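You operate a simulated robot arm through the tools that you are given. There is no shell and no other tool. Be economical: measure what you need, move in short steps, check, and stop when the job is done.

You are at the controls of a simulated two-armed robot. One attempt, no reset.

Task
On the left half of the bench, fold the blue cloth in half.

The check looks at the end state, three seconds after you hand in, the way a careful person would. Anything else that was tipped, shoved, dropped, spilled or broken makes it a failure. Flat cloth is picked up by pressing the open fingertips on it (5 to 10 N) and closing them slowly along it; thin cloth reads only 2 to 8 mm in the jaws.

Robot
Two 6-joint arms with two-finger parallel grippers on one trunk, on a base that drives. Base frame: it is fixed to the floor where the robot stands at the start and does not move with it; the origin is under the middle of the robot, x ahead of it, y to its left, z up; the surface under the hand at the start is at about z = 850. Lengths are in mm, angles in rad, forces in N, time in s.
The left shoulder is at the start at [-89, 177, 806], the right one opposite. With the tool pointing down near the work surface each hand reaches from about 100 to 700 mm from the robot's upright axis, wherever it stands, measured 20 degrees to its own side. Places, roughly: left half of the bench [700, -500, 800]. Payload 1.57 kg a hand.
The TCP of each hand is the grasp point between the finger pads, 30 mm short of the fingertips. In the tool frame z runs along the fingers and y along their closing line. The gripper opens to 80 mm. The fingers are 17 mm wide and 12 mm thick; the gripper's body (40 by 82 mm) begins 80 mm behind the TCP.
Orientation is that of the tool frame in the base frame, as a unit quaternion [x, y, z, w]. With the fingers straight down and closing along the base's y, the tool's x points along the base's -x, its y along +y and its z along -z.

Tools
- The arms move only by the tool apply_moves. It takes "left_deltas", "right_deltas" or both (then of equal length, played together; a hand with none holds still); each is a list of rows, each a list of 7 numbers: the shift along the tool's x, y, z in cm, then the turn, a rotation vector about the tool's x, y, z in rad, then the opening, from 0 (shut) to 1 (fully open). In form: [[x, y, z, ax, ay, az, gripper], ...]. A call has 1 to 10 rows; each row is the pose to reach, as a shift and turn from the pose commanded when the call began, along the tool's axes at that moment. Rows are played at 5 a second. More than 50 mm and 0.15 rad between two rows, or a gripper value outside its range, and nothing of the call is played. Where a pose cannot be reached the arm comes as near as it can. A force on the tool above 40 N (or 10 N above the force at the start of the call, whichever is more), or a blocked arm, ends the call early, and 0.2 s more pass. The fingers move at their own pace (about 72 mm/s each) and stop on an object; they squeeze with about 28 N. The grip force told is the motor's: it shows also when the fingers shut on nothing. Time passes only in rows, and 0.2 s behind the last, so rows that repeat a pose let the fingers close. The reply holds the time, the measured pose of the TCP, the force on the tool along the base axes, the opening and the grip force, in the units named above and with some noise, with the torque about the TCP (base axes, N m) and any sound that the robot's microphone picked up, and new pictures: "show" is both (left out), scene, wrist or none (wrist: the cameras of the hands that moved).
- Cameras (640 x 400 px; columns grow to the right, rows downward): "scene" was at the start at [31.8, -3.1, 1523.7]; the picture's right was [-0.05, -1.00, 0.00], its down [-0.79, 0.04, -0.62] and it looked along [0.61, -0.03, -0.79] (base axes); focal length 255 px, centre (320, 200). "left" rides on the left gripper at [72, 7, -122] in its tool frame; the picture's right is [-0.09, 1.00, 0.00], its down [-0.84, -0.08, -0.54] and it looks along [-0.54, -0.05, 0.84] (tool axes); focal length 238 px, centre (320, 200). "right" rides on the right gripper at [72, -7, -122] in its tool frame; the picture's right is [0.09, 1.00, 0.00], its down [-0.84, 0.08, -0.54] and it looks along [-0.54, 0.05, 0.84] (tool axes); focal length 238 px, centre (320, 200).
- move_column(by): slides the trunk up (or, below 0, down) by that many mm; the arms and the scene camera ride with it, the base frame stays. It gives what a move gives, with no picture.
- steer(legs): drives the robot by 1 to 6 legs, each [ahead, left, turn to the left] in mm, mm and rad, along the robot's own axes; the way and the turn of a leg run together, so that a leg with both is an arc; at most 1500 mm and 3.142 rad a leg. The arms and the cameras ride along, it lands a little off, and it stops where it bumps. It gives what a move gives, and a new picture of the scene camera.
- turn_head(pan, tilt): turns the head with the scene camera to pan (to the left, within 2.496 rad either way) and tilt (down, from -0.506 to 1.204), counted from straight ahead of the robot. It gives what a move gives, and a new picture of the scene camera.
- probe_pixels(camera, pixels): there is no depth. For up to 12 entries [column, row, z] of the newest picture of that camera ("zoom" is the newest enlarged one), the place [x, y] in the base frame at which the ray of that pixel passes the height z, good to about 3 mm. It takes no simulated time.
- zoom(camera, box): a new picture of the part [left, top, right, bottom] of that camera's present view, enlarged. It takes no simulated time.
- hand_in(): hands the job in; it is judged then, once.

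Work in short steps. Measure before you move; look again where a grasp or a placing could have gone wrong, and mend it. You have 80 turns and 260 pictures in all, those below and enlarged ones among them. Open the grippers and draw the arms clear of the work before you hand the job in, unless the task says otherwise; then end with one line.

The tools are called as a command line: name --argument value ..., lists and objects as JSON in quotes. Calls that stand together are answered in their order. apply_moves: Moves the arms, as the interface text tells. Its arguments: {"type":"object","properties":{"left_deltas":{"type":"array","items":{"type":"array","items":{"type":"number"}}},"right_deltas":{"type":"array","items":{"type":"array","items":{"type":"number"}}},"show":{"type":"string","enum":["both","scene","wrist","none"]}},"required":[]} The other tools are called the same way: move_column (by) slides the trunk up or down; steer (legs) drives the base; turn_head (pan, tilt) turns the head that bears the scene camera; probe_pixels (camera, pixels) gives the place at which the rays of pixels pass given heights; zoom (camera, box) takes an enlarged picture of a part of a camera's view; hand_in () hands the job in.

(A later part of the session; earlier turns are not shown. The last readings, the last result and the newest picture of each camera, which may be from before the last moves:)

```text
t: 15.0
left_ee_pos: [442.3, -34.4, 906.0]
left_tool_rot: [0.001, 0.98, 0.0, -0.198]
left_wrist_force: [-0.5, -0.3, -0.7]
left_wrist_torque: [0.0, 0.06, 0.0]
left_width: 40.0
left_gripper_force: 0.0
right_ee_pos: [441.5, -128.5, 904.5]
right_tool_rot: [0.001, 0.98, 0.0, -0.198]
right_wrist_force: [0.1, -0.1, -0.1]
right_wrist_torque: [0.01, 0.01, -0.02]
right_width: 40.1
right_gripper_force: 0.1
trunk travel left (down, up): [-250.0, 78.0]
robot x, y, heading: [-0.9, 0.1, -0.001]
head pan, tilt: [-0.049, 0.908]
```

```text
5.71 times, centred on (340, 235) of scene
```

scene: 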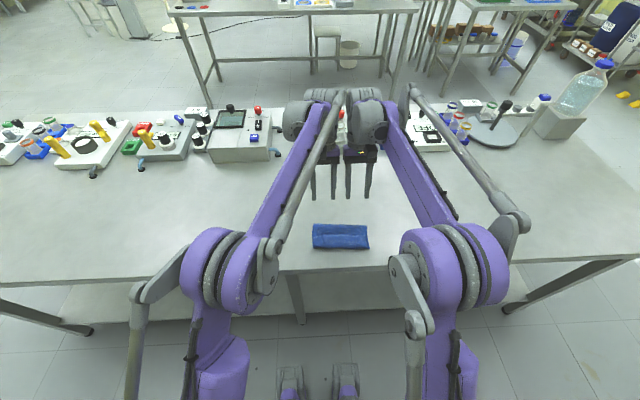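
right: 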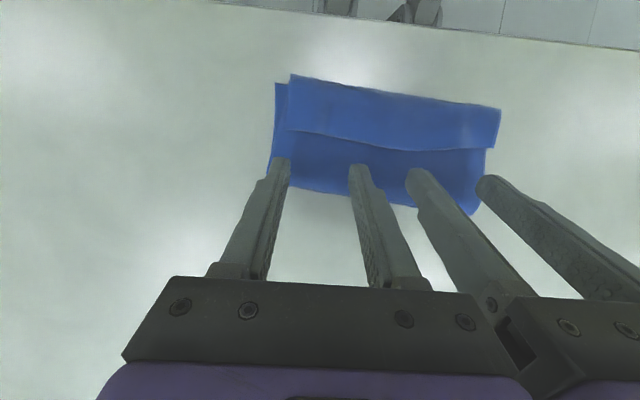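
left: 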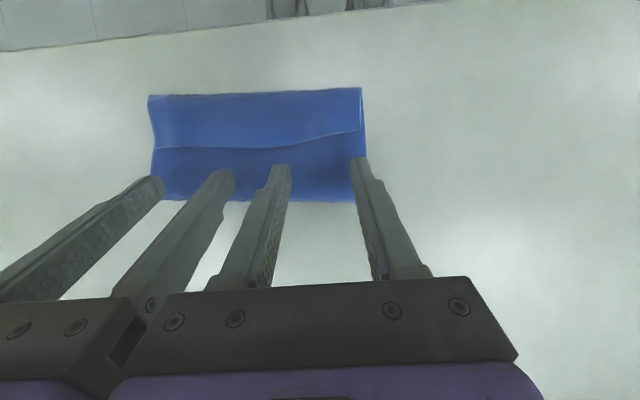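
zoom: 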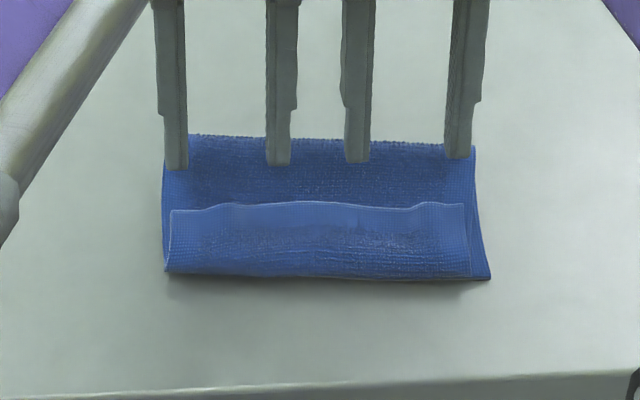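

All four fingertips are spread across the strip, just past its edge. I descend 16 mm and check contact.

apply_moves --left_deltas '[[-0.25, 0, 0.8, 0, 0, 0, 0.5], [-0.44, 0, 1.55, 0, 0, 0, 0.5], [-0.44, 0, 1.55, 0, 0, 0, 0.5]]' --right_deltas '[[-0.25, 0, 0.8, 0, 0, 0, 0.5], [-0.44, 0, 1.55, 0, 0, 0, 0.5], [-0.44, 0, 1.55, 0, 0, 0, 0.5]]' --show "wrist"

zoom --camera "left" --box '[120, 40, 440, 240]'

zoom --camera "scene" --box '[290, 200, 390, 270]'

```text
t: 15.8
left_ee_pos: [440.3, -34.1, 888.4]
left_tool_rot: [0.0, 0.98, 0.0, -0.198]
left_wrist_force: [-0.5, 0.1, -0.3]
left_wrist_torque: [0.01, -0.01, 0.0]
left_width: 40.2
left_gripper_force: 0.0
right_ee_pos: [441.3, -128.1, 889.7]
right_tool_rot: [0.0, 0.98, 0.001, -0.198]
right_wrist_force: [0.1, -0.1, 1.2]
right_wrist_torque: [-0.03, 0.01, 0.01]
right_width: 40.1
right_gripper_force: 0.1
trunk travel left (down, up): [-250.0, 78.0]
robot x, y, heading: [-0.0, 0.5, 0.001]
head pan, tilt: [-0.049, 0.908]
```

right: 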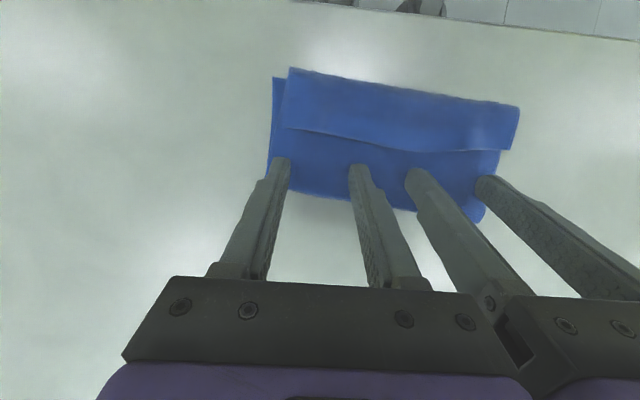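
left: 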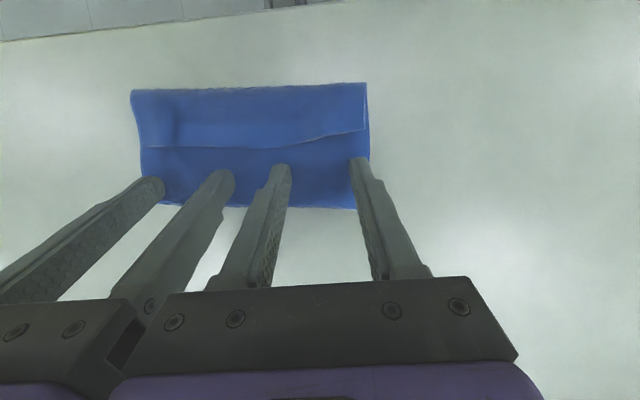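

```text
2.00 times, centred on (280, 140) of left
```

zoom: 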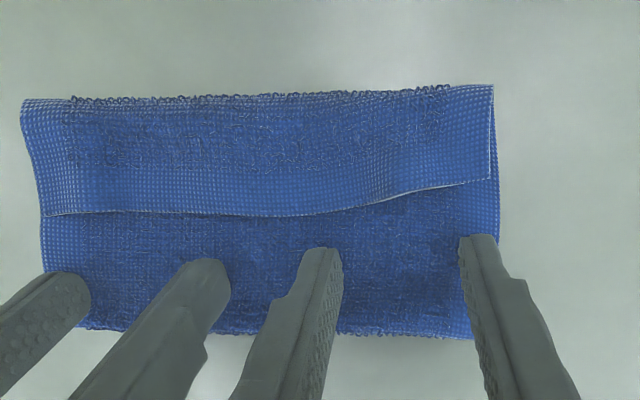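

```text
5.71 times, centred on (340, 235) of scene
```

zoom: 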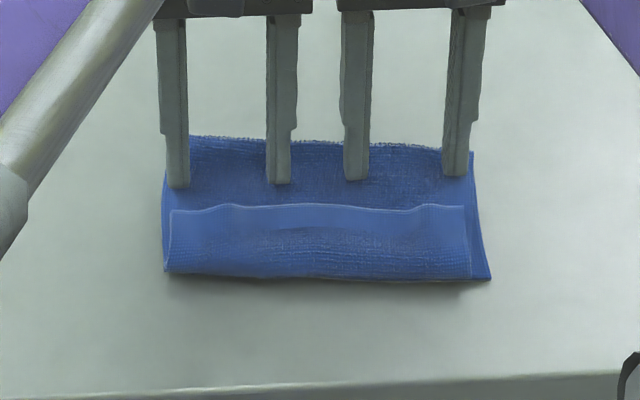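

No contact yet. I lower 4 mm and advance 16 mm toward the robot to get under the edge.

apply_moves --left_deltas '[[-0.16, 0, 0.37, 0, 0, 0, 0.5], [0.4, 0, 0.6, 0, 0, 0, 0.5], [0.86, 0, 0.8, 0, 0, 0, 0.5], [1.32, 0, 0.99, 0, 0, 0, 0.5]]' --right_deltas '[[-0.16, 0, 0.37, 0, 0, 0, 0.5], [0.4, 0, 0.6, 0, 0, 0, 0.5], [0.86, 0, 0.8, 0, 0, 0, 0.5], [1.32, 0, 0.99, 0, 0, 0, 0.5]]' --show "none"

zoom --camera "left" --box '[120, 40, 440, 240]'

zoom --camera "scene" --box '[290, 200, 390, 270]'

```text
t: 16.8
left_ee_pos: [424.1, -34.1, 887.0]
left_tool_rot: [0.0, 0.98, 0.0, -0.199]
left_wrist_force: [0.9, -2.2, 4.2]
left_wrist_torque: [-0.05, 0.0, 0.03]
left_width: 40.3
left_gripper_force: 0.0
right_ee_pos: [423.8, -128.3, 886.2]
right_tool_rot: [0.0, 0.98, 0.0, -0.198]
right_wrist_force: [3.4, 2.1, 15.9]
right_wrist_torque: [0.02, -0.07, 0.01]
right_width: 40.1
right_gripper_force: 0.5
trunk travel left (down, up): [-250.0, 78.0]
robot x, y, heading: [-4.2, 0.8, 0.003]
head pan, tilt: [-0.049, 0.908]
```

```text
2.00 times, centred on (280, 140) of left
```

zoom: 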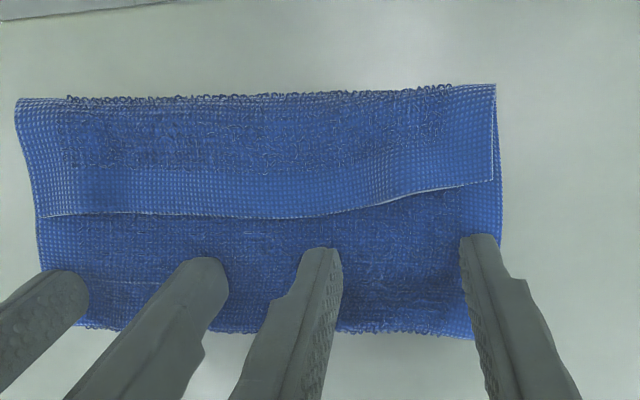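

```text
5.71 times, centred on (340, 235) of scene
```

zoom: 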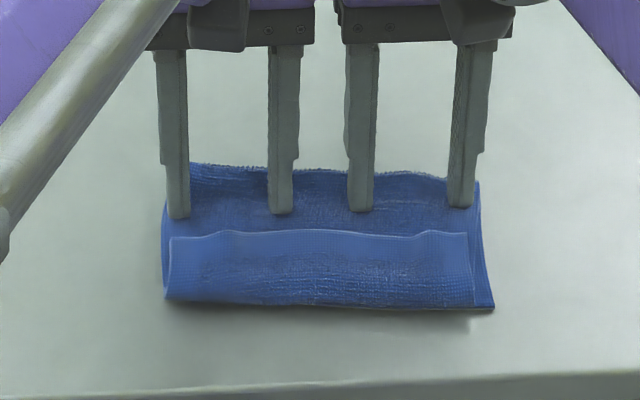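

The fingers pressed too hard (4–16 N) and dragged the whole cloth ~16 mm. I raise 4–5 mm so the tips pass above the lower layers, and advance again.

apply_moves --left_deltas '[[0.16, 0, -0.37, 0, 0, 0, 0.5], [0.9, 0, -0.06, 0, 0, 0, 0.5], [1.5, 0, 0.2, 0, 0, 0, 0.5]]' --right_deltas '[[0.2, 0, -0.46, 0, 0, 0, 0.5], [0.94, 0, -0.15, 0, 0, 0, 0.5], [1.54, 0, 0.11, 0, 0, 0, 0.5]]' --show "none"

zoom --camera "left" --box '[120, 40, 440, 240]'

zoom --camera "scene" --box '[290, 200, 390, 270]'

```text
t: 17.6
left_ee_pos: [409.6, -36.0, 890.5]
left_tool_rot: [0.0, 0.98, 0.0, -0.198]
left_wrist_force: [0.7, 0.7, -0.7]
left_wrist_torque: [0.01, -0.01, 0.0]
left_width: 39.8
left_gripper_force: 0.1
right_ee_pos: [409.3, -128.4, 890.5]
right_tool_rot: [-0.001, 0.98, 0.0, -0.198]
right_wrist_force: [1.0, 0.0, -0.5]
right_wrist_torque: [-0.02, -0.01, -0.04]
right_width: 40.1
right_gripper_force: 0.1
trunk travel left (down, up): [-250.0, 78.0]
robot x, y, heading: [-0.9, -0.5, 0.003]
head pan, tilt: [-0.049, 0.908]
```

```text
2.00 times, centred on (280, 140) of left
```

zoom: 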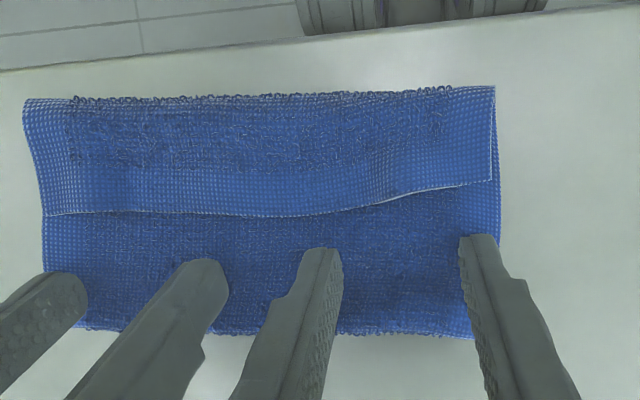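

```text
5.71 times, centred on (340, 235) of scene
```

zoom: 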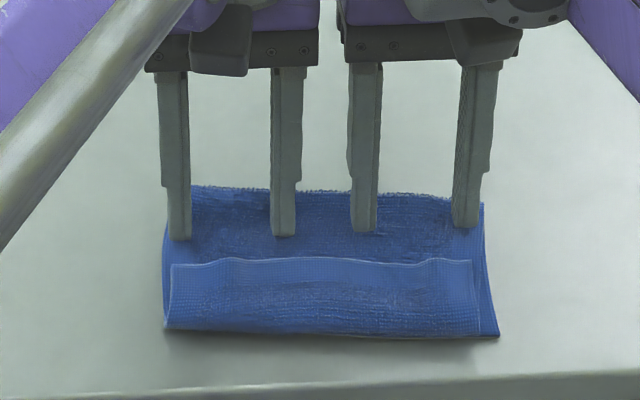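

The cloth still slides along with the fingers at almost zero force. I measure where the edge is now before choosing the next try.

probe_pixels --camera "zoom" --pixels '[[172, 265, 866], [310, 258, 866], [470, 260, 866], [165, 328, 852], [498, 335, 852], [180, 240, 859], [284, 235, 859], [363, 232, 859], [465, 226, 859], [300, 188, 862], [600, 372, 850]]'

probe_pixels --camera "scene" --pixels '[[340, 245, 866]]'

```text
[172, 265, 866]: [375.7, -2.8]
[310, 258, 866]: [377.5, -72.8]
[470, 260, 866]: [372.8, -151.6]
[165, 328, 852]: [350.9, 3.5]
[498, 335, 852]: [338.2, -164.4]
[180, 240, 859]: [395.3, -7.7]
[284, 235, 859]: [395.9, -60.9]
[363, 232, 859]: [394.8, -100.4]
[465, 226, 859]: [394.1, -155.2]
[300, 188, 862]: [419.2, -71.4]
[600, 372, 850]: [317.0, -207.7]
```

```text
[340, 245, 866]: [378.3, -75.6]
```

The fingertips (leading corner x≈390) were only snagging the billowed top layer, 14 mm short of the edge at x≈376. I hop: up 8 mm, forward 10 mm, and down again right behind the edge.

apply_moves --left_deltas '[[0.31, 0, -0.74, 0, 0, 0, 0.5], [1.23, 0, -0.35, 0, 0, 0, 0.5], [0.96, 0, 0.3, 0, 0, 0, 0.5], [0.96, 0, 0.3, 0, 0, 0, 0.5]]' --right_deltas '[[0.31, 0, -0.74, 0, 0, 0, 0.5], [1.23, 0, -0.35, 0, 0, 0, 0.5], [0.96, 0, 0.3, 0, 0, 0, 0.5], [0.96, 0, 0.3, 0, 0, 0, 0.5]]' --show "none"

zoom --camera "left" --box '[120, 40, 440, 240]'

zoom --camera "scene" --box '[290, 200, 390, 270]'

```text
t: 18.6
left_ee_pos: [399.2, -34.6, 891.3]
left_tool_rot: [0.0, 0.98, 0.0, -0.198]
left_wrist_force: [0.0, -0.2, 0.6]
left_wrist_torque: [-0.02, -0.01, -0.01]
left_width: 40.2
left_gripper_force: 0.1
right_ee_pos: [399.9, -128.5, 892.1]
right_tool_rot: [0.0, 0.98, 0.001, -0.198]
right_wrist_force: [0.0, -0.7, 0.2]
right_wrist_torque: [0.01, -0.04, 0.01]
right_width: 40.3
right_gripper_force: 0.1
trunk travel left (down, up): [-250.0, 78.0]
robot x, y, heading: [1.7, 1.3, 0.002]
head pan, tilt: [-0.049, 0.908]
```

```text
2.00 times, centred on (280, 140) of left
```

zoom: 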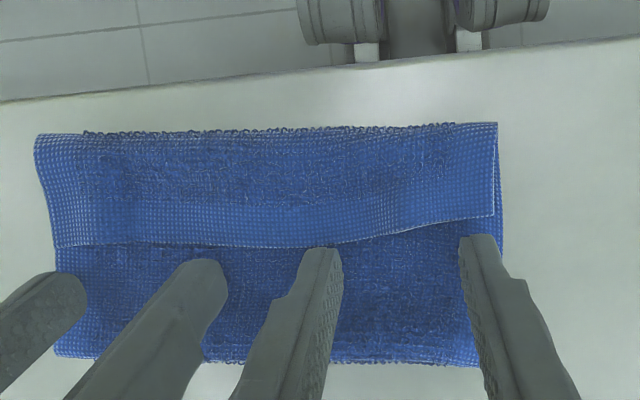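

```text
5.71 times, centred on (340, 235) of scene
```

zoom: 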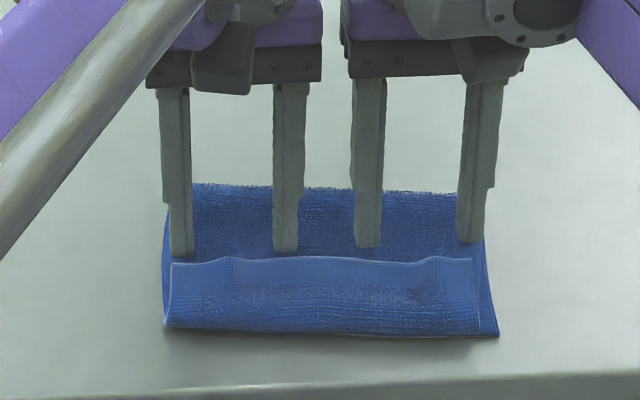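

Now the tips are right at the strip edge. I advance 12 mm nearly level and look.

apply_moves --left_deltas '[[0.5, 0, 0.25, 0, 0, 0, 0.5], [1.1, 0, 0.47, 0, 0, 0, 0.5], [1.1, 0, 0.47, 0, 0, 0, 0.5]]' --right_deltas '[[0.5, 0, 0.25, 0, 0, 0, 0.5], [1.1, 0, 0.47, 0, 0, 0, 0.5], [1.1, 0, 0.47, 0, 0, 0, 0.5]]' --show "none"

zoom --camera "left" --box '[120, 40, 440, 240]'

zoom --camera "scene" --box '[290, 200, 390, 270]'

```text
t: 19.4
left_ee_pos: [387.7, -35.3, 889.5]
left_tool_rot: [0.0, 0.98, -0.001, -0.199]
left_wrist_force: [0.1, 0.4, 0.2]
left_wrist_torque: [0.01, -0.02, -0.01]
left_width: 39.8
left_gripper_force: 0.0
right_ee_pos: [389.4, -128.5, 890.9]
right_tool_rot: [0.0, 0.98, 0.0, -0.199]
right_wrist_force: [0.1, 0.0, -0.2]
right_wrist_torque: [0.01, -0.01, 0.0]
right_width: 40.0
right_gripper_force: 0.0
trunk travel left (down, up): [-250.0, 78.0]
robot x, y, heading: [2.0, -2.3, 0.0]
head pan, tilt: [-0.049, 0.908]
```

```text
2.00 times, centred on (280, 140) of left
```

zoom: 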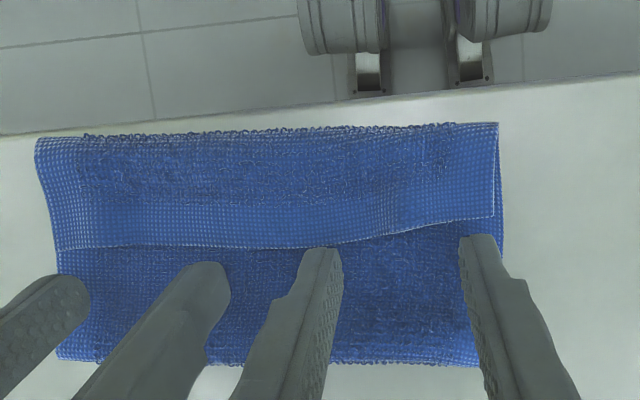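

```text
5.71 times, centred on (340, 235) of scene
```

zoom: 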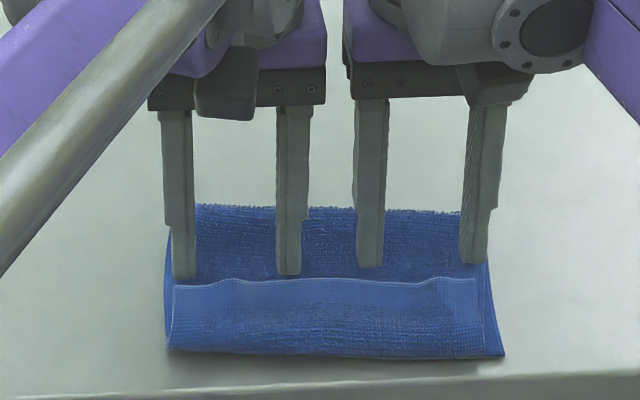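

The edge only pushes the whole cloth and it nears the bench rim, so I stop this approach. I press lightly and drag the cloth back 80 mm away from the rim, then lift.

apply_moves --left_deltas '[[-0.19, 0, 0.46, 0, 0, 0, 0.5], [-1.1, 0, 0.1, 0, 0, 0, 0.5], [-2.03, 0, -0.32, 0, 0, 0, 0.5], [-3.0, 0, -0.7, 0, 0, 0, 0.5], [-3.87, 0, -1.1, 0, 0, 0, 0.5], [-4.8, 0, -1.5, 0, 0, 0, 0.5], [-5.72, 0, -1.87, 0, 0, 0, 0.5], [-6.6, 0, -2.3, 0, 0, 0, 0.5], [-7.56, 0, -2.65, 0, 0, 0, 0.5], [-7.0, 0, -4.0, 0, 0, 0, 0.5]]' --right_deltas '[[-0.19, 0, 0.46, 0, 0, 0, 0.5], [-1.1, 0, 0.1, 0, 0, 0, 0.5], [-2.03, 0, -0.32, 0, 0, 0, 0.5], [-3.0, 0, -0.7, 0, 0, 0, 0.5], [-3.87, 0, -1.1, 0, 0, 0, 0.5], [-4.8, 0, -1.5, 0, 0, 0, 0.5], [-5.72, 0, -1.87, 0, 0, 0, 0.5], [-6.6, 0, -2.3, 0, 0, 0, 0.5], [-7.56, 0, -2.65, 0, 0, 0, 0.5], [-7.0, 0, -4.0, 0, 0, 0, 0.5]]' --show "wrist"

zoom --camera "scene" --box '[280, 190, 400, 270]'

```text
t: 21.6
left_ee_pos: [467.7, -35.1, 900.9]
left_tool_rot: [0.001, 0.98, 0.0, -0.198]
left_wrist_force: [0.0, 0.0, -0.8]
left_wrist_torque: [0.0, -0.01, -0.02]
left_width: 40.2
left_gripper_force: 0.0
right_ee_pos: [468.0, -128.7, 900.9]
right_tool_rot: [0.0, 0.98, 0.0, -0.198]
right_wrist_force: [0.1, -0.6, -0.4]
right_wrist_torque: [0.01, -0.02, 0.0]
right_width: 39.9
right_gripper_force: 0.1
trunk travel left (down, up): [-250.0, 78.0]
robot x, y, heading: [-3.6, -4.3, 0.007]
head pan, tilt: [-0.049, 0.908]
```

right: 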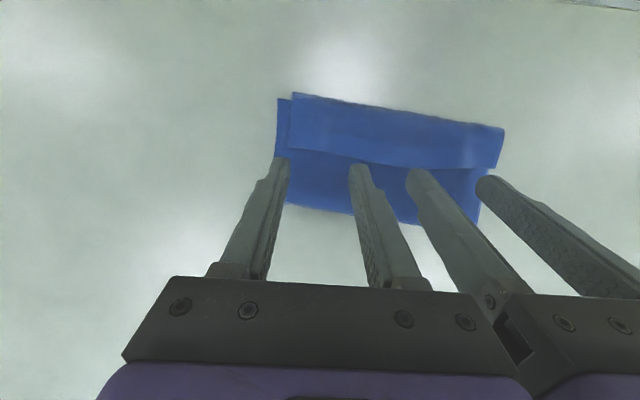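
left: 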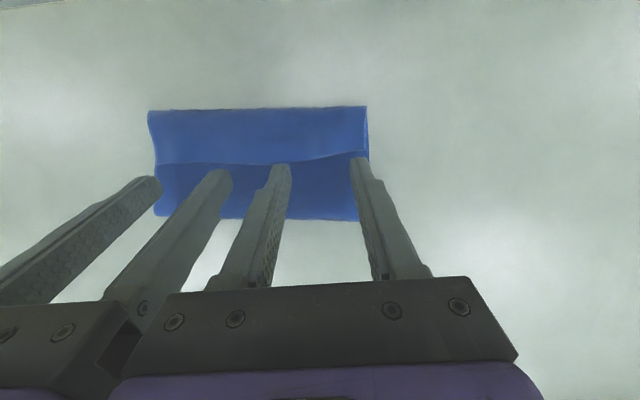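

```text
5.00 times, centred on (340, 230) of scene
```

zoom: 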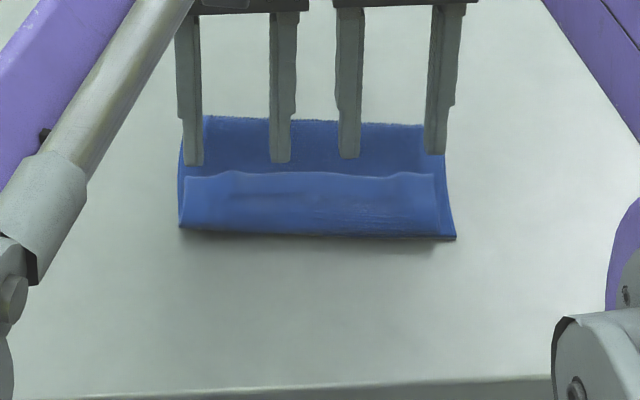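

The cloth is back at a comfortable place. Next I try gripping the strip's edge with fingers closing along x, so I lift, straighten and spread the hands before yawing them 90°.

apply_moves --left_deltas '[[0.97, 1, -2.3, 0, -0.1, 0, 0.5], [1.94, 2.5, -4.6, 0, -0.2, 0, 0.5], [2.9, 4, -6.9, 0, -0.3, 0, 0.5], [3.89, 5, -9.2, 0, -0.4, 0, 0.5], [3.89, 5, -9.2, 0, -0.4, 0, 0.5]]' --right_deltas '[[0.97, -1, -2.3, 0, -0.1, 0, 0.5], [1.94, -2.5, -4.6, 0, -0.2, 0, 0.5], [2.9, -4, -6.9, 0, -0.3, 0, 0.5], [3.89, -5, -9.2, 0, -0.4, 0, 0.5], [3.89, -5, -9.2, 0, -0.4, 0, 0.5]]' --show "none"

```text
t: 22.8
left_ee_pos: [468.0, 14.5, 1002.8]
left_tool_rot: [0.0, 1.0, 0.001, 0.0]
left_wrist_force: [-0.4, 0.6, 0.3]
left_wrist_torque: [0.01, -0.01, -0.01]
left_width: 40.0
left_gripper_force: 0.0
right_ee_pos: [469.1, -179.5, 1001.5]
right_tool_rot: [0.0, 1.0, 0.0, 0.0]
right_wrist_force: [0.5, 0.2, -0.3]
right_wrist_torque: [0.01, 0.0, -0.02]
right_width: 40.0
right_gripper_force: 0.2
trunk travel left (down, up): [-250.0, 78.0]
robot x, y, heading: [-1.2, 2.7, -0.004]
head pan, tilt: [-0.049, 0.908]
```

Hands are vertical and spread. Now yaw left +90° and right −90° so the cameras face outward.

apply_moves --left_deltas '[[0, 0, 0, 0, 0, 0.15, 0.5], [0, 0, 0, 0, 0, 0.3, 0.5], [0, 0, 0, 0, 0, 0.45, 0.5], [0, 0, 0, 0, 0, 0.6, 0.5], [0, 0, 0, 0, 0, 0.75, 0.5], [0, 0, 0, 0, 0, 0.9, 0.5], [0, 0, 0, 0, 0, 1.05, 0.5], [0, 0, 0, 0, 0, 1.2, 0.5], [0, 0, 0, 0, 0, 1.35, 0.5], [0, 0, 0, 0, 0, 1.5, 0.5]]' --right_deltas '[[0, 0, 0, 0, 0, -0.15, 0.5], [0, 0, 0, 0, 0, -0.3, 0.5], [0, 0, 0, 0, 0, -0.45, 0.5], [0, 0, 0, 0, 0, -0.6, 0.5], [0, 0, 0, 0, 0, -0.75, 0.5], [0, 0, 0, 0, 0, -0.9, 0.5], [0, 0, 0, 0, 0, -1.05, 0.5], [0, 0, 0, 0, 0, -1.2, 0.5], [0, 0, 0, 0, 0, -1.35, 0.5], [0, 0, 0, 0, 0, -1.5, 0.5]]' --show "scene"

apply_moves --left_deltas '[[0, 0, 0, 0, 0, 0.07, 0.5], [0, 0, 0, 0, 0, 0.07, 0.5]]' --right_deltas '[[0, 0, 0, 0, 0, -0.07, 0.5], [0, 0, 0, 0, 0, -0.07, 0.5]]'

zoom --camera "scene" --box '[280, 190, 400, 270]'

```text
t: 25.0
left_ee_pos: [467.3, 16.8, 1000.7]
left_tool_rot: [0.683, 0.731, 0.0, 0.001]
left_wrist_force: [0.5, 0.7, 0.7]
left_wrist_torque: [0.01, 0.01, -0.02]
left_width: 39.8
left_gripper_force: 0.1
right_ee_pos: [468.3, -179.1, 1000.5]
right_tool_rot: [-0.683, 0.731, -0.001, 0.0]
right_wrist_force: [-0.7, 0.5, 0.6]
right_wrist_torque: [0.01, 0.02, 0.0]
right_width: 40.0
right_gripper_force: 0.0
trunk travel left (down, up): [-250.0, 78.0]
robot x, y, heading: [-1.9, 0.5, -0.002]
head pan, tilt: [-0.049, 0.908]
```

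scene: 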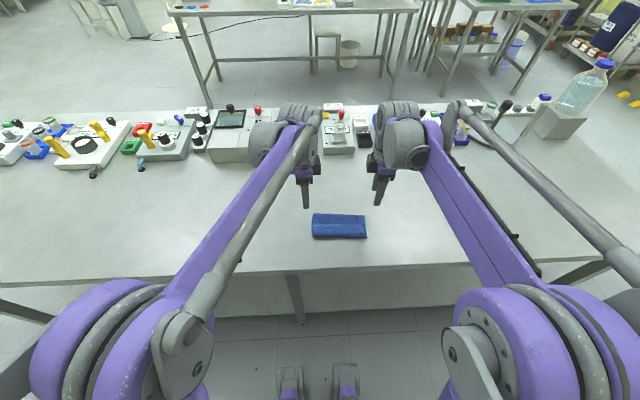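

```text
t: 25.6
left_ee_pos: [467.2, 15.3, 1001.0]
left_tool_rot: [0.707, 0.707, 0.001, 0.0]
left_wrist_force: [1.2, 0.3, -0.1]
left_wrist_torque: [-0.01, -0.02, 0.02]
left_width: 40.0
left_gripper_force: 0.0
right_ee_pos: [467.5, -177.8, 1000.3]
right_tool_rot: [0.707, -0.707, 0.0, 0.001]
right_wrist_force: [0.8, 0.3, -0.7]
right_wrist_torque: [-0.02, -0.01, 0.0]
right_width: 40.2
right_gripper_force: 0.1
trunk travel left (down, up): [-250.0, 78.0]
robot x, y, heading: [1.9, -1.2, -0.007]
head pan, tilt: [-0.049, 0.908]
```

scene: 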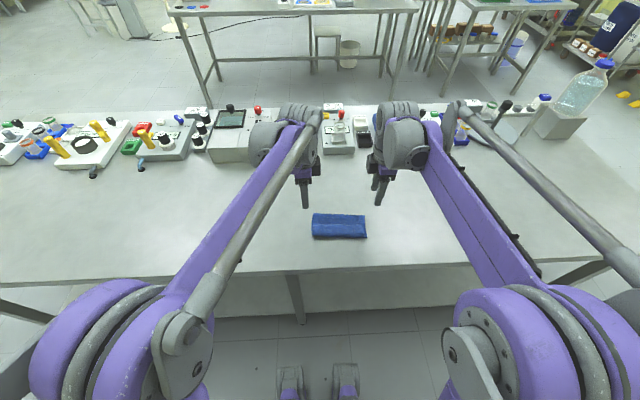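
right: 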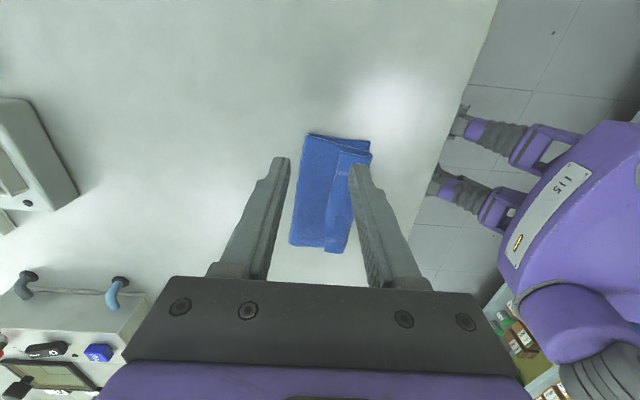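
left: 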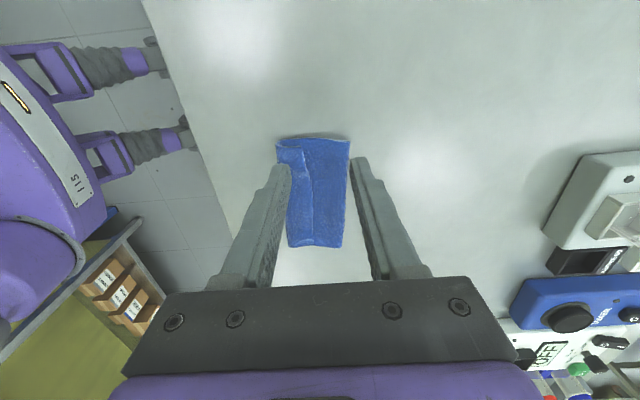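

```text
5.00 times, centred on (340, 230) of scene
```

zoom: 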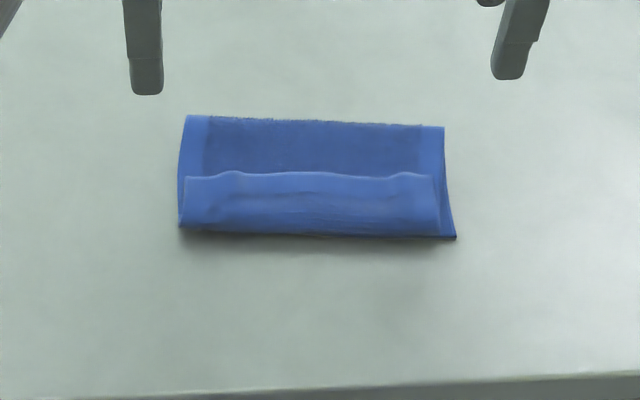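

Clear view. I measure the strip and look at its ends closely from both hands.

probe_pixels --camera "zoom" --pixels '[[185, 177, 864], [235, 172, 864], [310, 172, 864], [408, 173, 864], [435, 176, 864], [180, 228, 853], [455, 238, 852], [190, 116, 860], [442, 126, 860]]'

zoom --camera "left" --box '[250, 120, 390, 260]'

zoom --camera "right" --box '[250, 120, 390, 260]'

```text
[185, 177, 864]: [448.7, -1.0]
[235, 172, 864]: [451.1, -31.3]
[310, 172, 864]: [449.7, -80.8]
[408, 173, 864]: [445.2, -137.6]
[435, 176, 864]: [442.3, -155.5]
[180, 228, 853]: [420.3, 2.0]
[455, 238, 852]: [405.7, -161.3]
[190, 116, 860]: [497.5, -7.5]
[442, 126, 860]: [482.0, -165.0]
```

```text
2.86 times, centred on (320, 190) of left
```

zoom: 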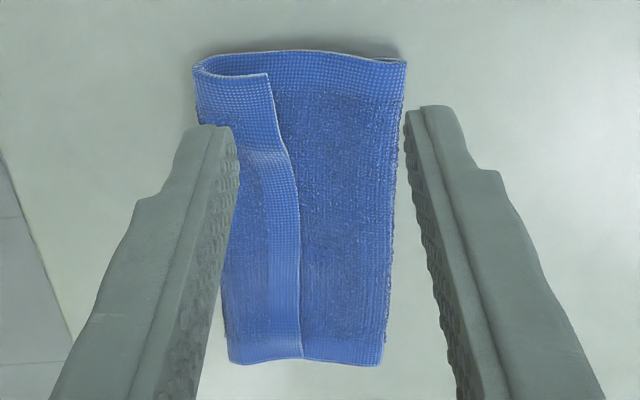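

```text
2.86 times, centred on (320, 190) of right
```

zoom: 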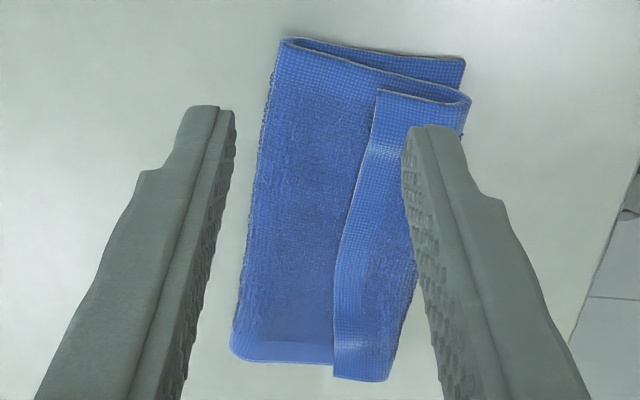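

The strip's two old grip humps (y≈-31, x≈451 and y≈-137, x≈445) stand up as ready-made ridges, so a y-closing pinch there should take only the strip. I yaw the hands back.

apply_moves --left_deltas '[[0, 0, 0, 0, 0, -0.15, 0.5], [0, 0, 0, 0, 0, -0.3, 0.5], [0, 0, 0, 0, 0, -0.45, 0.5], [0, 0, 0, 0, 0, -0.6, 0.5], [0, 0, 0, 0, 0, -0.75, 0.5], [0, 0, 0, 0, 0, -0.9, 0.5], [0, 0, 0, 0, 0, -1.05, 0.5], [0, 0, 0, 0, 0, -1.2, 0.5], [0, 0, 0, 0, 0, -1.35, 0.5], [0, 0, 0, 0, 0, -1.5, 0.5]]' --right_deltas '[[0, 0, 0, 0, 0, 0.15, 0.5], [0, 0, 0, 0, 0, 0.3, 0.5], [0, 0, 0, 0, 0, 0.45, 0.5], [0, 0, 0, 0, 0, 0.6, 0.5], [0, 0, 0, 0, 0, 0.75, 0.5], [0, 0, 0, 0, 0, 0.9, 0.5], [0, 0, 0, 0, 0, 1.05, 0.5], [0, 0, 0, 0, 0, 1.2, 0.5], [0, 0, 0, 0, 0, 1.35, 0.5], [0, 0, 0, 0, 0, 1.5, 0.5]]' --show "none"

apply_moves --left_deltas '[[0, 0, 0, 0, 0, -0.07, 0.4], [0, 0, 0, 0, 0, -0.07, 0.4]]' --right_deltas '[[0, 0, 0, 0, 0, 0.07, 0.4], [0, 0, 0, 0, 0, 0.07, 0.4]]' --show "none"

apply_moves --left_deltas '[[0.4, -2.3, 3.0, 0, 0, 0, 0.4], [1.1, -4.6, 6.5, 0, 0, 0, 0.4], [1.1, -4.6, 9.0, 0, 0, 0, 0.4], [1.1, -4.6, 9.0, 0, 0, 0, 0.4]]' --right_deltas '[[0.5, 2.1, 3.0, 0, 0, 0, 0.4], [1.7, 4.2, 6.5, 0, 0, 0, 0.4], [1.7, 4.2, 9.0, 0, 0, 0, 0.4], [1.7, 4.2, 9.0, 0, 0, 0, 0.4]]'

zoom --camera "scene" --box '[280, 190, 400, 270]'

zoom --camera "left" --box '[120, 40, 440, 240]'

zoom --camera "right" --box '[200, 40, 520, 240]'

```text
t: 27.8
left_ee_pos: [466.4, 15.9, 1000.9]
left_tool_rot: [0.033, 0.999, 0.001, 0.0]
left_wrist_force: [1.5, -0.1, 0.1]
left_wrist_torque: [0.01, 0.0, -0.02]
left_width: 40.1
left_gripper_force: 0.0
right_ee_pos: [469.1, -178.5, 1000.8]
right_tool_rot: [-0.034, 0.999, 0.0, -0.001]
right_wrist_force: [-0.2, -0.2, 0.8]
right_wrist_torque: [-0.02, -0.01, 0.0]
right_width: 39.9
right_gripper_force: 0.0
trunk travel left (down, up): [-250.0, 78.0]
robot x, y, heading: [-2.2, 0.3, -0.0]
head pan, tilt: [-0.049, 0.908]
```

```text
t: 28.4
left_ee_pos: [467.6, 15.6, 1000.9]
left_tool_rot: [-0.001, 1.0, 0.001, 0.0]
left_wrist_force: [0.3, 0.0, -0.7]
left_wrist_torque: [-0.03, 0.02, 0.0]
left_width: 32.5
left_gripper_force: 0.1
right_ee_pos: [467.8, -178.1, 1001.1]
right_tool_rot: [0.001, 1.0, 0.0, 0.001]
right_wrist_force: [0.0, 1.1, -0.5]
right_wrist_torque: [0.03, 0.03, -0.04]
right_width: 31.8
right_gripper_force: 0.0
trunk travel left (down, up): [-250.0, 78.0]
robot x, y, heading: [2.2, 1.3, 0.0]
head pan, tilt: [-0.049, 0.908]
```

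```text
t: 29.4
left_ee_pos: [455.0, -29.8, 909.2]
left_tool_rot: [-0.001, 1.0, 0.0, 0.001]
left_wrist_force: [-0.8, -0.6, 0.4]
left_wrist_torque: [-0.03, -0.02, 0.02]
left_width: 32.1
left_gripper_force: 0.0
right_ee_pos: [449.8, -136.8, 911.4]
right_tool_rot: [0.0, 1.0, 0.0, -0.001]
right_wrist_force: [0.3, 0.0, -0.2]
right_wrist_torque: [0.0, -0.03, 0.04]
right_width: 31.9
right_gripper_force: 0.0
trunk travel left (down, up): [-250.0, 78.0]
robot x, y, heading: [-3.7, -1.9, -0.002]
head pan, tilt: [-0.049, 0.908]
```

scene: 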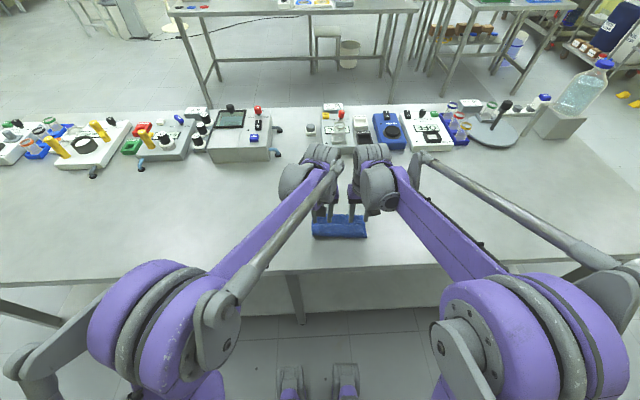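
right: 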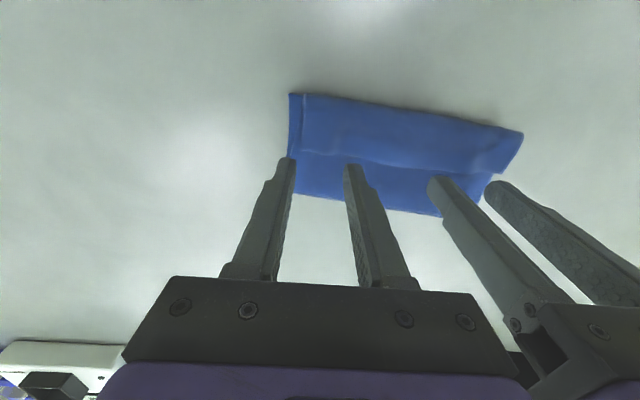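
left: 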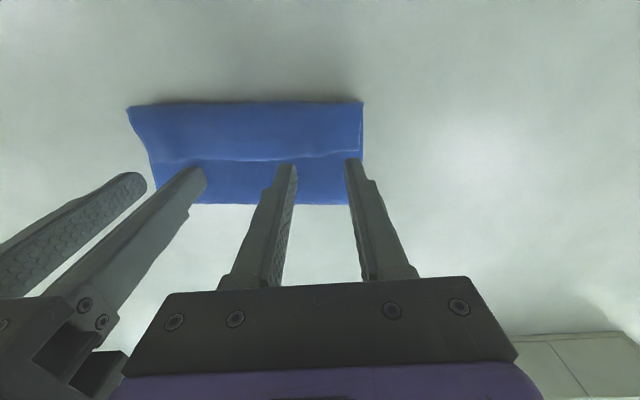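

```text
5.00 times, centred on (340, 230) of scene
```

zoom: 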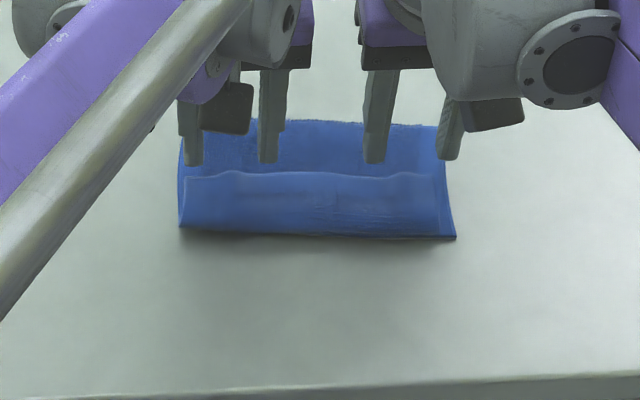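

```text
2.00 times, centred on (280, 140) of left
```

zoom: 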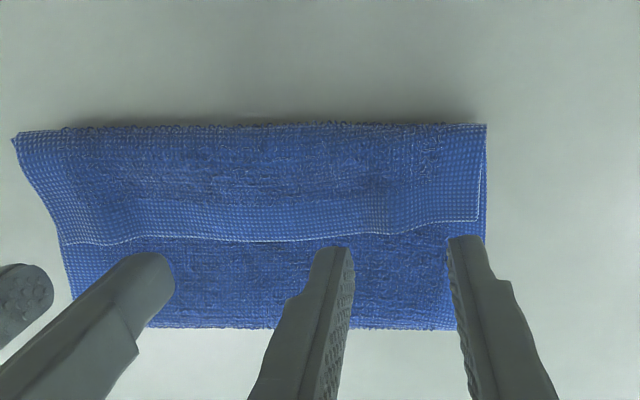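

```text
2.00 times, centred on (360, 140) of right
```

zoom: 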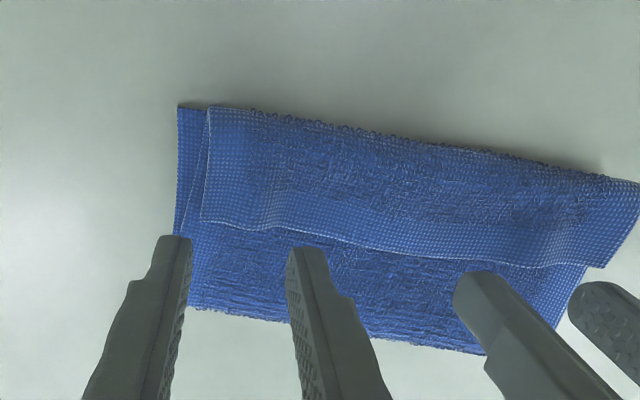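

I check the humps' positions against the finger positions from the wrist cameras.

probe_pixels --camera "left" --pixels '[[308, 156, 864], [330, 154, 864], [358, 150, 864], [250, 160, 864]]'

probe_pixels --camera "right" --pixels '[[337, 152, 864], [318, 152, 864], [300, 150, 864], [380, 164, 864]]'

```text
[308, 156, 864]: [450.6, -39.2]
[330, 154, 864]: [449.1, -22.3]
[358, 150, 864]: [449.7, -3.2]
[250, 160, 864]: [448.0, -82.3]
```

```text
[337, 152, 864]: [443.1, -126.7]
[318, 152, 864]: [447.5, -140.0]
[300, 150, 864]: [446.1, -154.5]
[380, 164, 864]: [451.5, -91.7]
```

The humps are at y≈-36 and -131; I shift each hand ~5 mm inward, 2 mm back, and descend to the strip's height.

apply_moves --left_deltas '[[0.2, -0.5, 0.7, 0, 0, 0, 0.4], [0.2, -0.5, 1.6, 0, 0, 0, 0.4], [0.2, -0.5, 1.9, 0, 0, 0, 0.4]]' --right_deltas '[[0.2, 0.5, 0.7, 0, 0, 0, 0.4], [0.2, 0.5, 1.8, 0, 0, 0, 0.4], [0.2, 0.5, 2.1, 0, 0, 0, 0.4]]' --show "none"

zoom --camera "left" --box '[120, 40, 440, 240]'

zoom --camera "right" --box '[200, 40, 520, 240]'

```text
t: 30.2
left_ee_pos: [453.1, -36.3, 890.7]
left_tool_rot: [0.001, 1.0, -0.001, 0.0]
left_wrist_force: [-0.1, 0.9, 1.3]
left_wrist_torque: [-0.01, 0.03, -0.01]
left_width: 32.0
left_gripper_force: 0.0
right_ee_pos: [449.8, -130.6, 890.6]
right_tool_rot: [-0.001, 1.0, 0.0, 0.0]
right_wrist_force: [0.9, -0.4, 1.2]
right_wrist_torque: [0.02, -0.01, -0.02]
right_width: 31.8
right_gripper_force: 0.1
trunk travel left (down, up): [-250.0, 78.0]
robot x, y, heading: [0.5, 0.9, -0.0]
head pan, tilt: [-0.049, 0.908]
```

```text
2.00 times, centred on (280, 140) of left
```

zoom: 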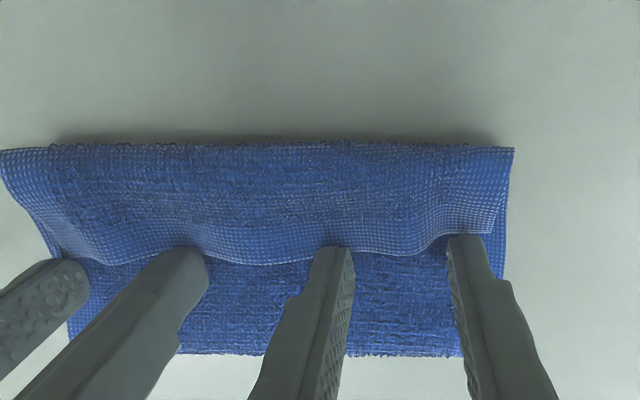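

```text
2.00 times, centred on (360, 140) of right
```

zoom: 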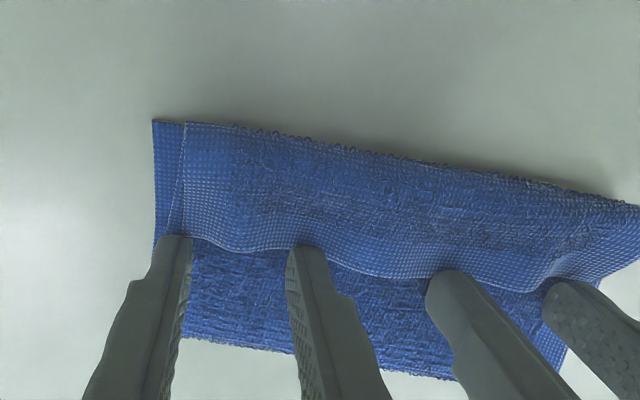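

The fingers press the strip's edge and the humps rise between them. I press 2 mm more and close slowly.

apply_moves --left_deltas '[[0.1, 0, 0.2, 0, 0, 0, 0.4], [0.1, 0, 0.2, 0, 0, 0, 0.33], [0.1, 0, 0.2, 0, 0, 0, 0.26], [0.1, 0, 0.2, 0, 0, 0, 0.19], [0.1, 0, 0.2, 0, 0, 0, 0.12], [0.1, 0, 0.2, 0, 0, 0, 0.06], [0.1, 0, 0.2, 0, 0, 0, 0], [0.1, 0, 0.2, 0, 0, 0, 0]]' --right_deltas '[[0.1, 0, 0.2, 0, 0, 0, 0.4], [0.1, 0, 0.2, 0, 0, 0, 0.33], [0.1, 0, 0.2, 0, 0, 0, 0.26], [0.1, 0, 0.2, 0, 0, 0, 0.19], [0.1, 0, 0.2, 0, 0, 0, 0.12], [0.1, 0, 0.2, 0, 0, 0, 0.06], [0.1, 0, 0.2, 0, 0, 0, 0], [0.1, 0, 0.2, 0, 0, 0, 0]]' --show "none"

zoom --camera "left" --box '[120, 40, 440, 240]'

zoom --camera "right" --box '[200, 40, 520, 240]'

```text
t: 32.0
left_ee_pos: [453.8, -37.0, 888.7]
left_tool_rot: [-0.001, 1.0, -0.001, 0.001]
left_wrist_force: [-0.6, -5.8, 3.4]
left_wrist_torque: [-0.17, 0.01, 0.02]
left_width: 2.9
left_gripper_force: 24.1
right_ee_pos: [447.3, -130.8, 887.1]
right_tool_rot: [0.0, 1.0, 0.001, 0.001]
right_wrist_force: [-1.3, 6.2, 8.1]
right_wrist_torque: [0.28, 0.11, 0.01]
right_width: 4.1
right_gripper_force: 24.9
trunk travel left (down, up): [-250.0, 78.0]
robot x, y, heading: [1.1, 0.7, 0.002]
head pan, tilt: [-0.049, 0.908]
```

```text
2.00 times, centred on (280, 140) of left
```

zoom: 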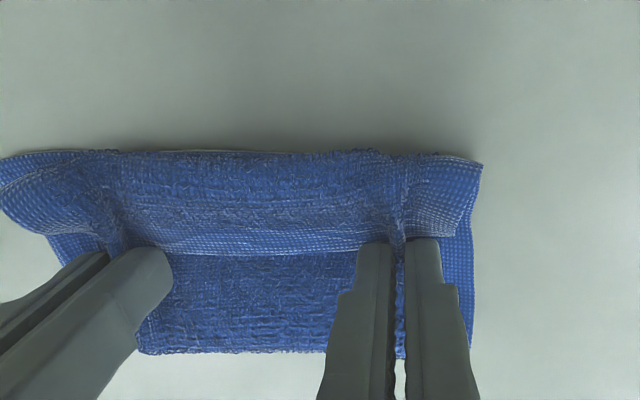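

```text
2.00 times, centred on (360, 140) of right
```

zoom: 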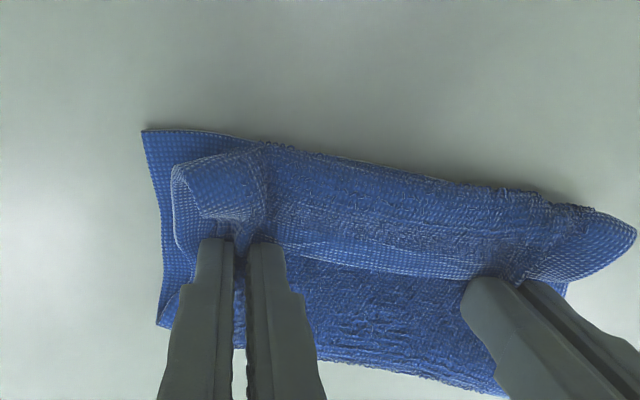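

Both jaws hold (2.9, 4.1 mm). I lift 40 mm and check that only the strip came up.

apply_moves --left_deltas '[[0, -0.1, -1, 0, 0, 0, 0], [0, -0.1, -2.5, 0, 0, 0, 0], [0, -0.1, -4, 0, 0, 0, 0], [0, -0.1, -4, 0, 0, 0, 0]]' --right_deltas '[[0, 0.1, -1, 0, 0, 0, 0], [0, 0.1, -2.5, 0, 0, 0, 0], [0, 0.1, -4, 0, 0, 0, 0], [0, 0.1, -4, 0, 0, 0, 0]]' --show "wrist"

zoom --camera "scene" --box '[280, 190, 400, 270]'

```text
t: 33.0
left_ee_pos: [452.6, -36.9, 928.2]
left_tool_rot: [0.0, 1.0, 0.0, 0.0]
left_wrist_force: [0.2, -3.4, 0.5]
left_wrist_torque: [-0.09, 0.04, 0.04]
left_width: 3.1
left_gripper_force: 23.9
right_ee_pos: [448.0, -130.4, 929.0]
right_tool_rot: [0.0, 1.0, 0.001, 0.001]
right_wrist_force: [0.1, 3.7, 0.7]
right_wrist_torque: [0.07, 0.02, -0.01]
right_width: 3.4
right_gripper_force: 24.5
trunk travel left (down, up): [-250.0, 78.0]
robot x, y, heading: [-2.7, -0.8, -0.0]
head pan, tilt: [-0.049, 0.908]
```

right: 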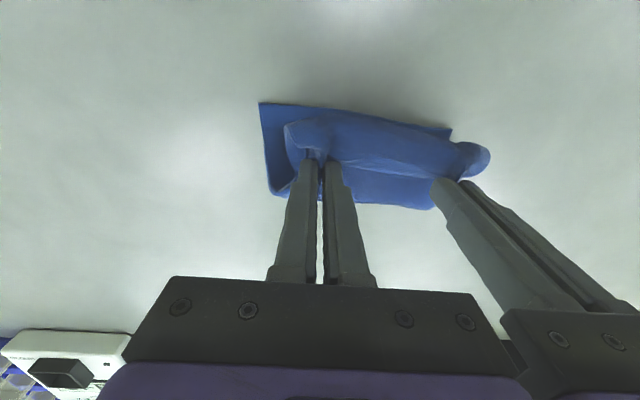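
left: 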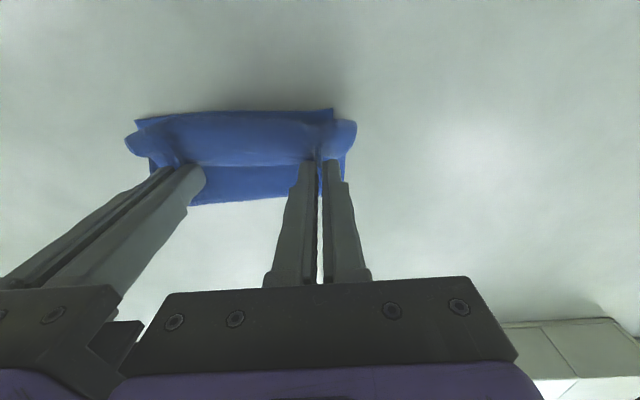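

```text
5.00 times, centred on (340, 230) of scene
```

zoom: 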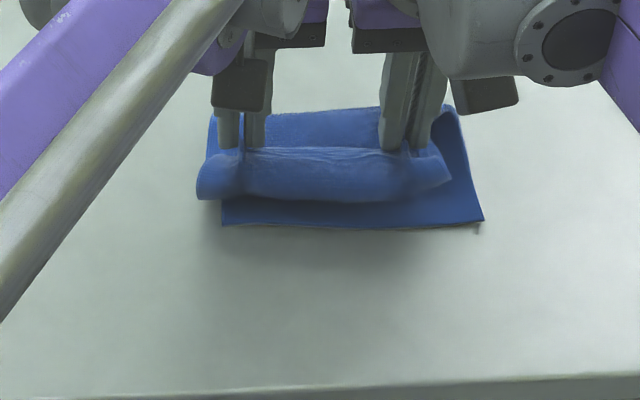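

Only the strip came up; the bottom layer lies free. I measure the bottom layer's near corners to plan a taut swing around the true mid-line.

probe_pixels --camera "zoom" --pixels '[[222, 225, 851], [484, 220, 851], [460, 115, 860], [440, 106, 870], [212, 115, 870]]'

zoom --camera "right" --box '[230, 80, 510, 230]'

probe_pixels --camera "right" --pixels '[[260, 103, 851], [451, 129, 851], [268, 190, 856]]'

probe_pixels --camera "left" --pixels '[[135, 121, 851], [333, 109, 851], [190, 205, 856], [345, 190, 856]]'

```text
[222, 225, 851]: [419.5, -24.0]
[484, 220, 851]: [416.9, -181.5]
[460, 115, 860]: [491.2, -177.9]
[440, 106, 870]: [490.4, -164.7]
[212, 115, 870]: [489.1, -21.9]
```

```text
2.29 times, centred on (370, 155) of right
```

zoom: 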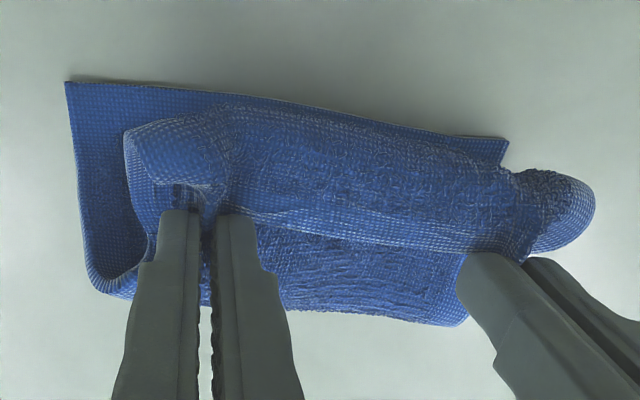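

```text
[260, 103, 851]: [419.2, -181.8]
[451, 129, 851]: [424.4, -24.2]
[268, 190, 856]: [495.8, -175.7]
```

```text
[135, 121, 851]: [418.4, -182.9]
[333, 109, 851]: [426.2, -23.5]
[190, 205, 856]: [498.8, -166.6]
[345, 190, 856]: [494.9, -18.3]
```

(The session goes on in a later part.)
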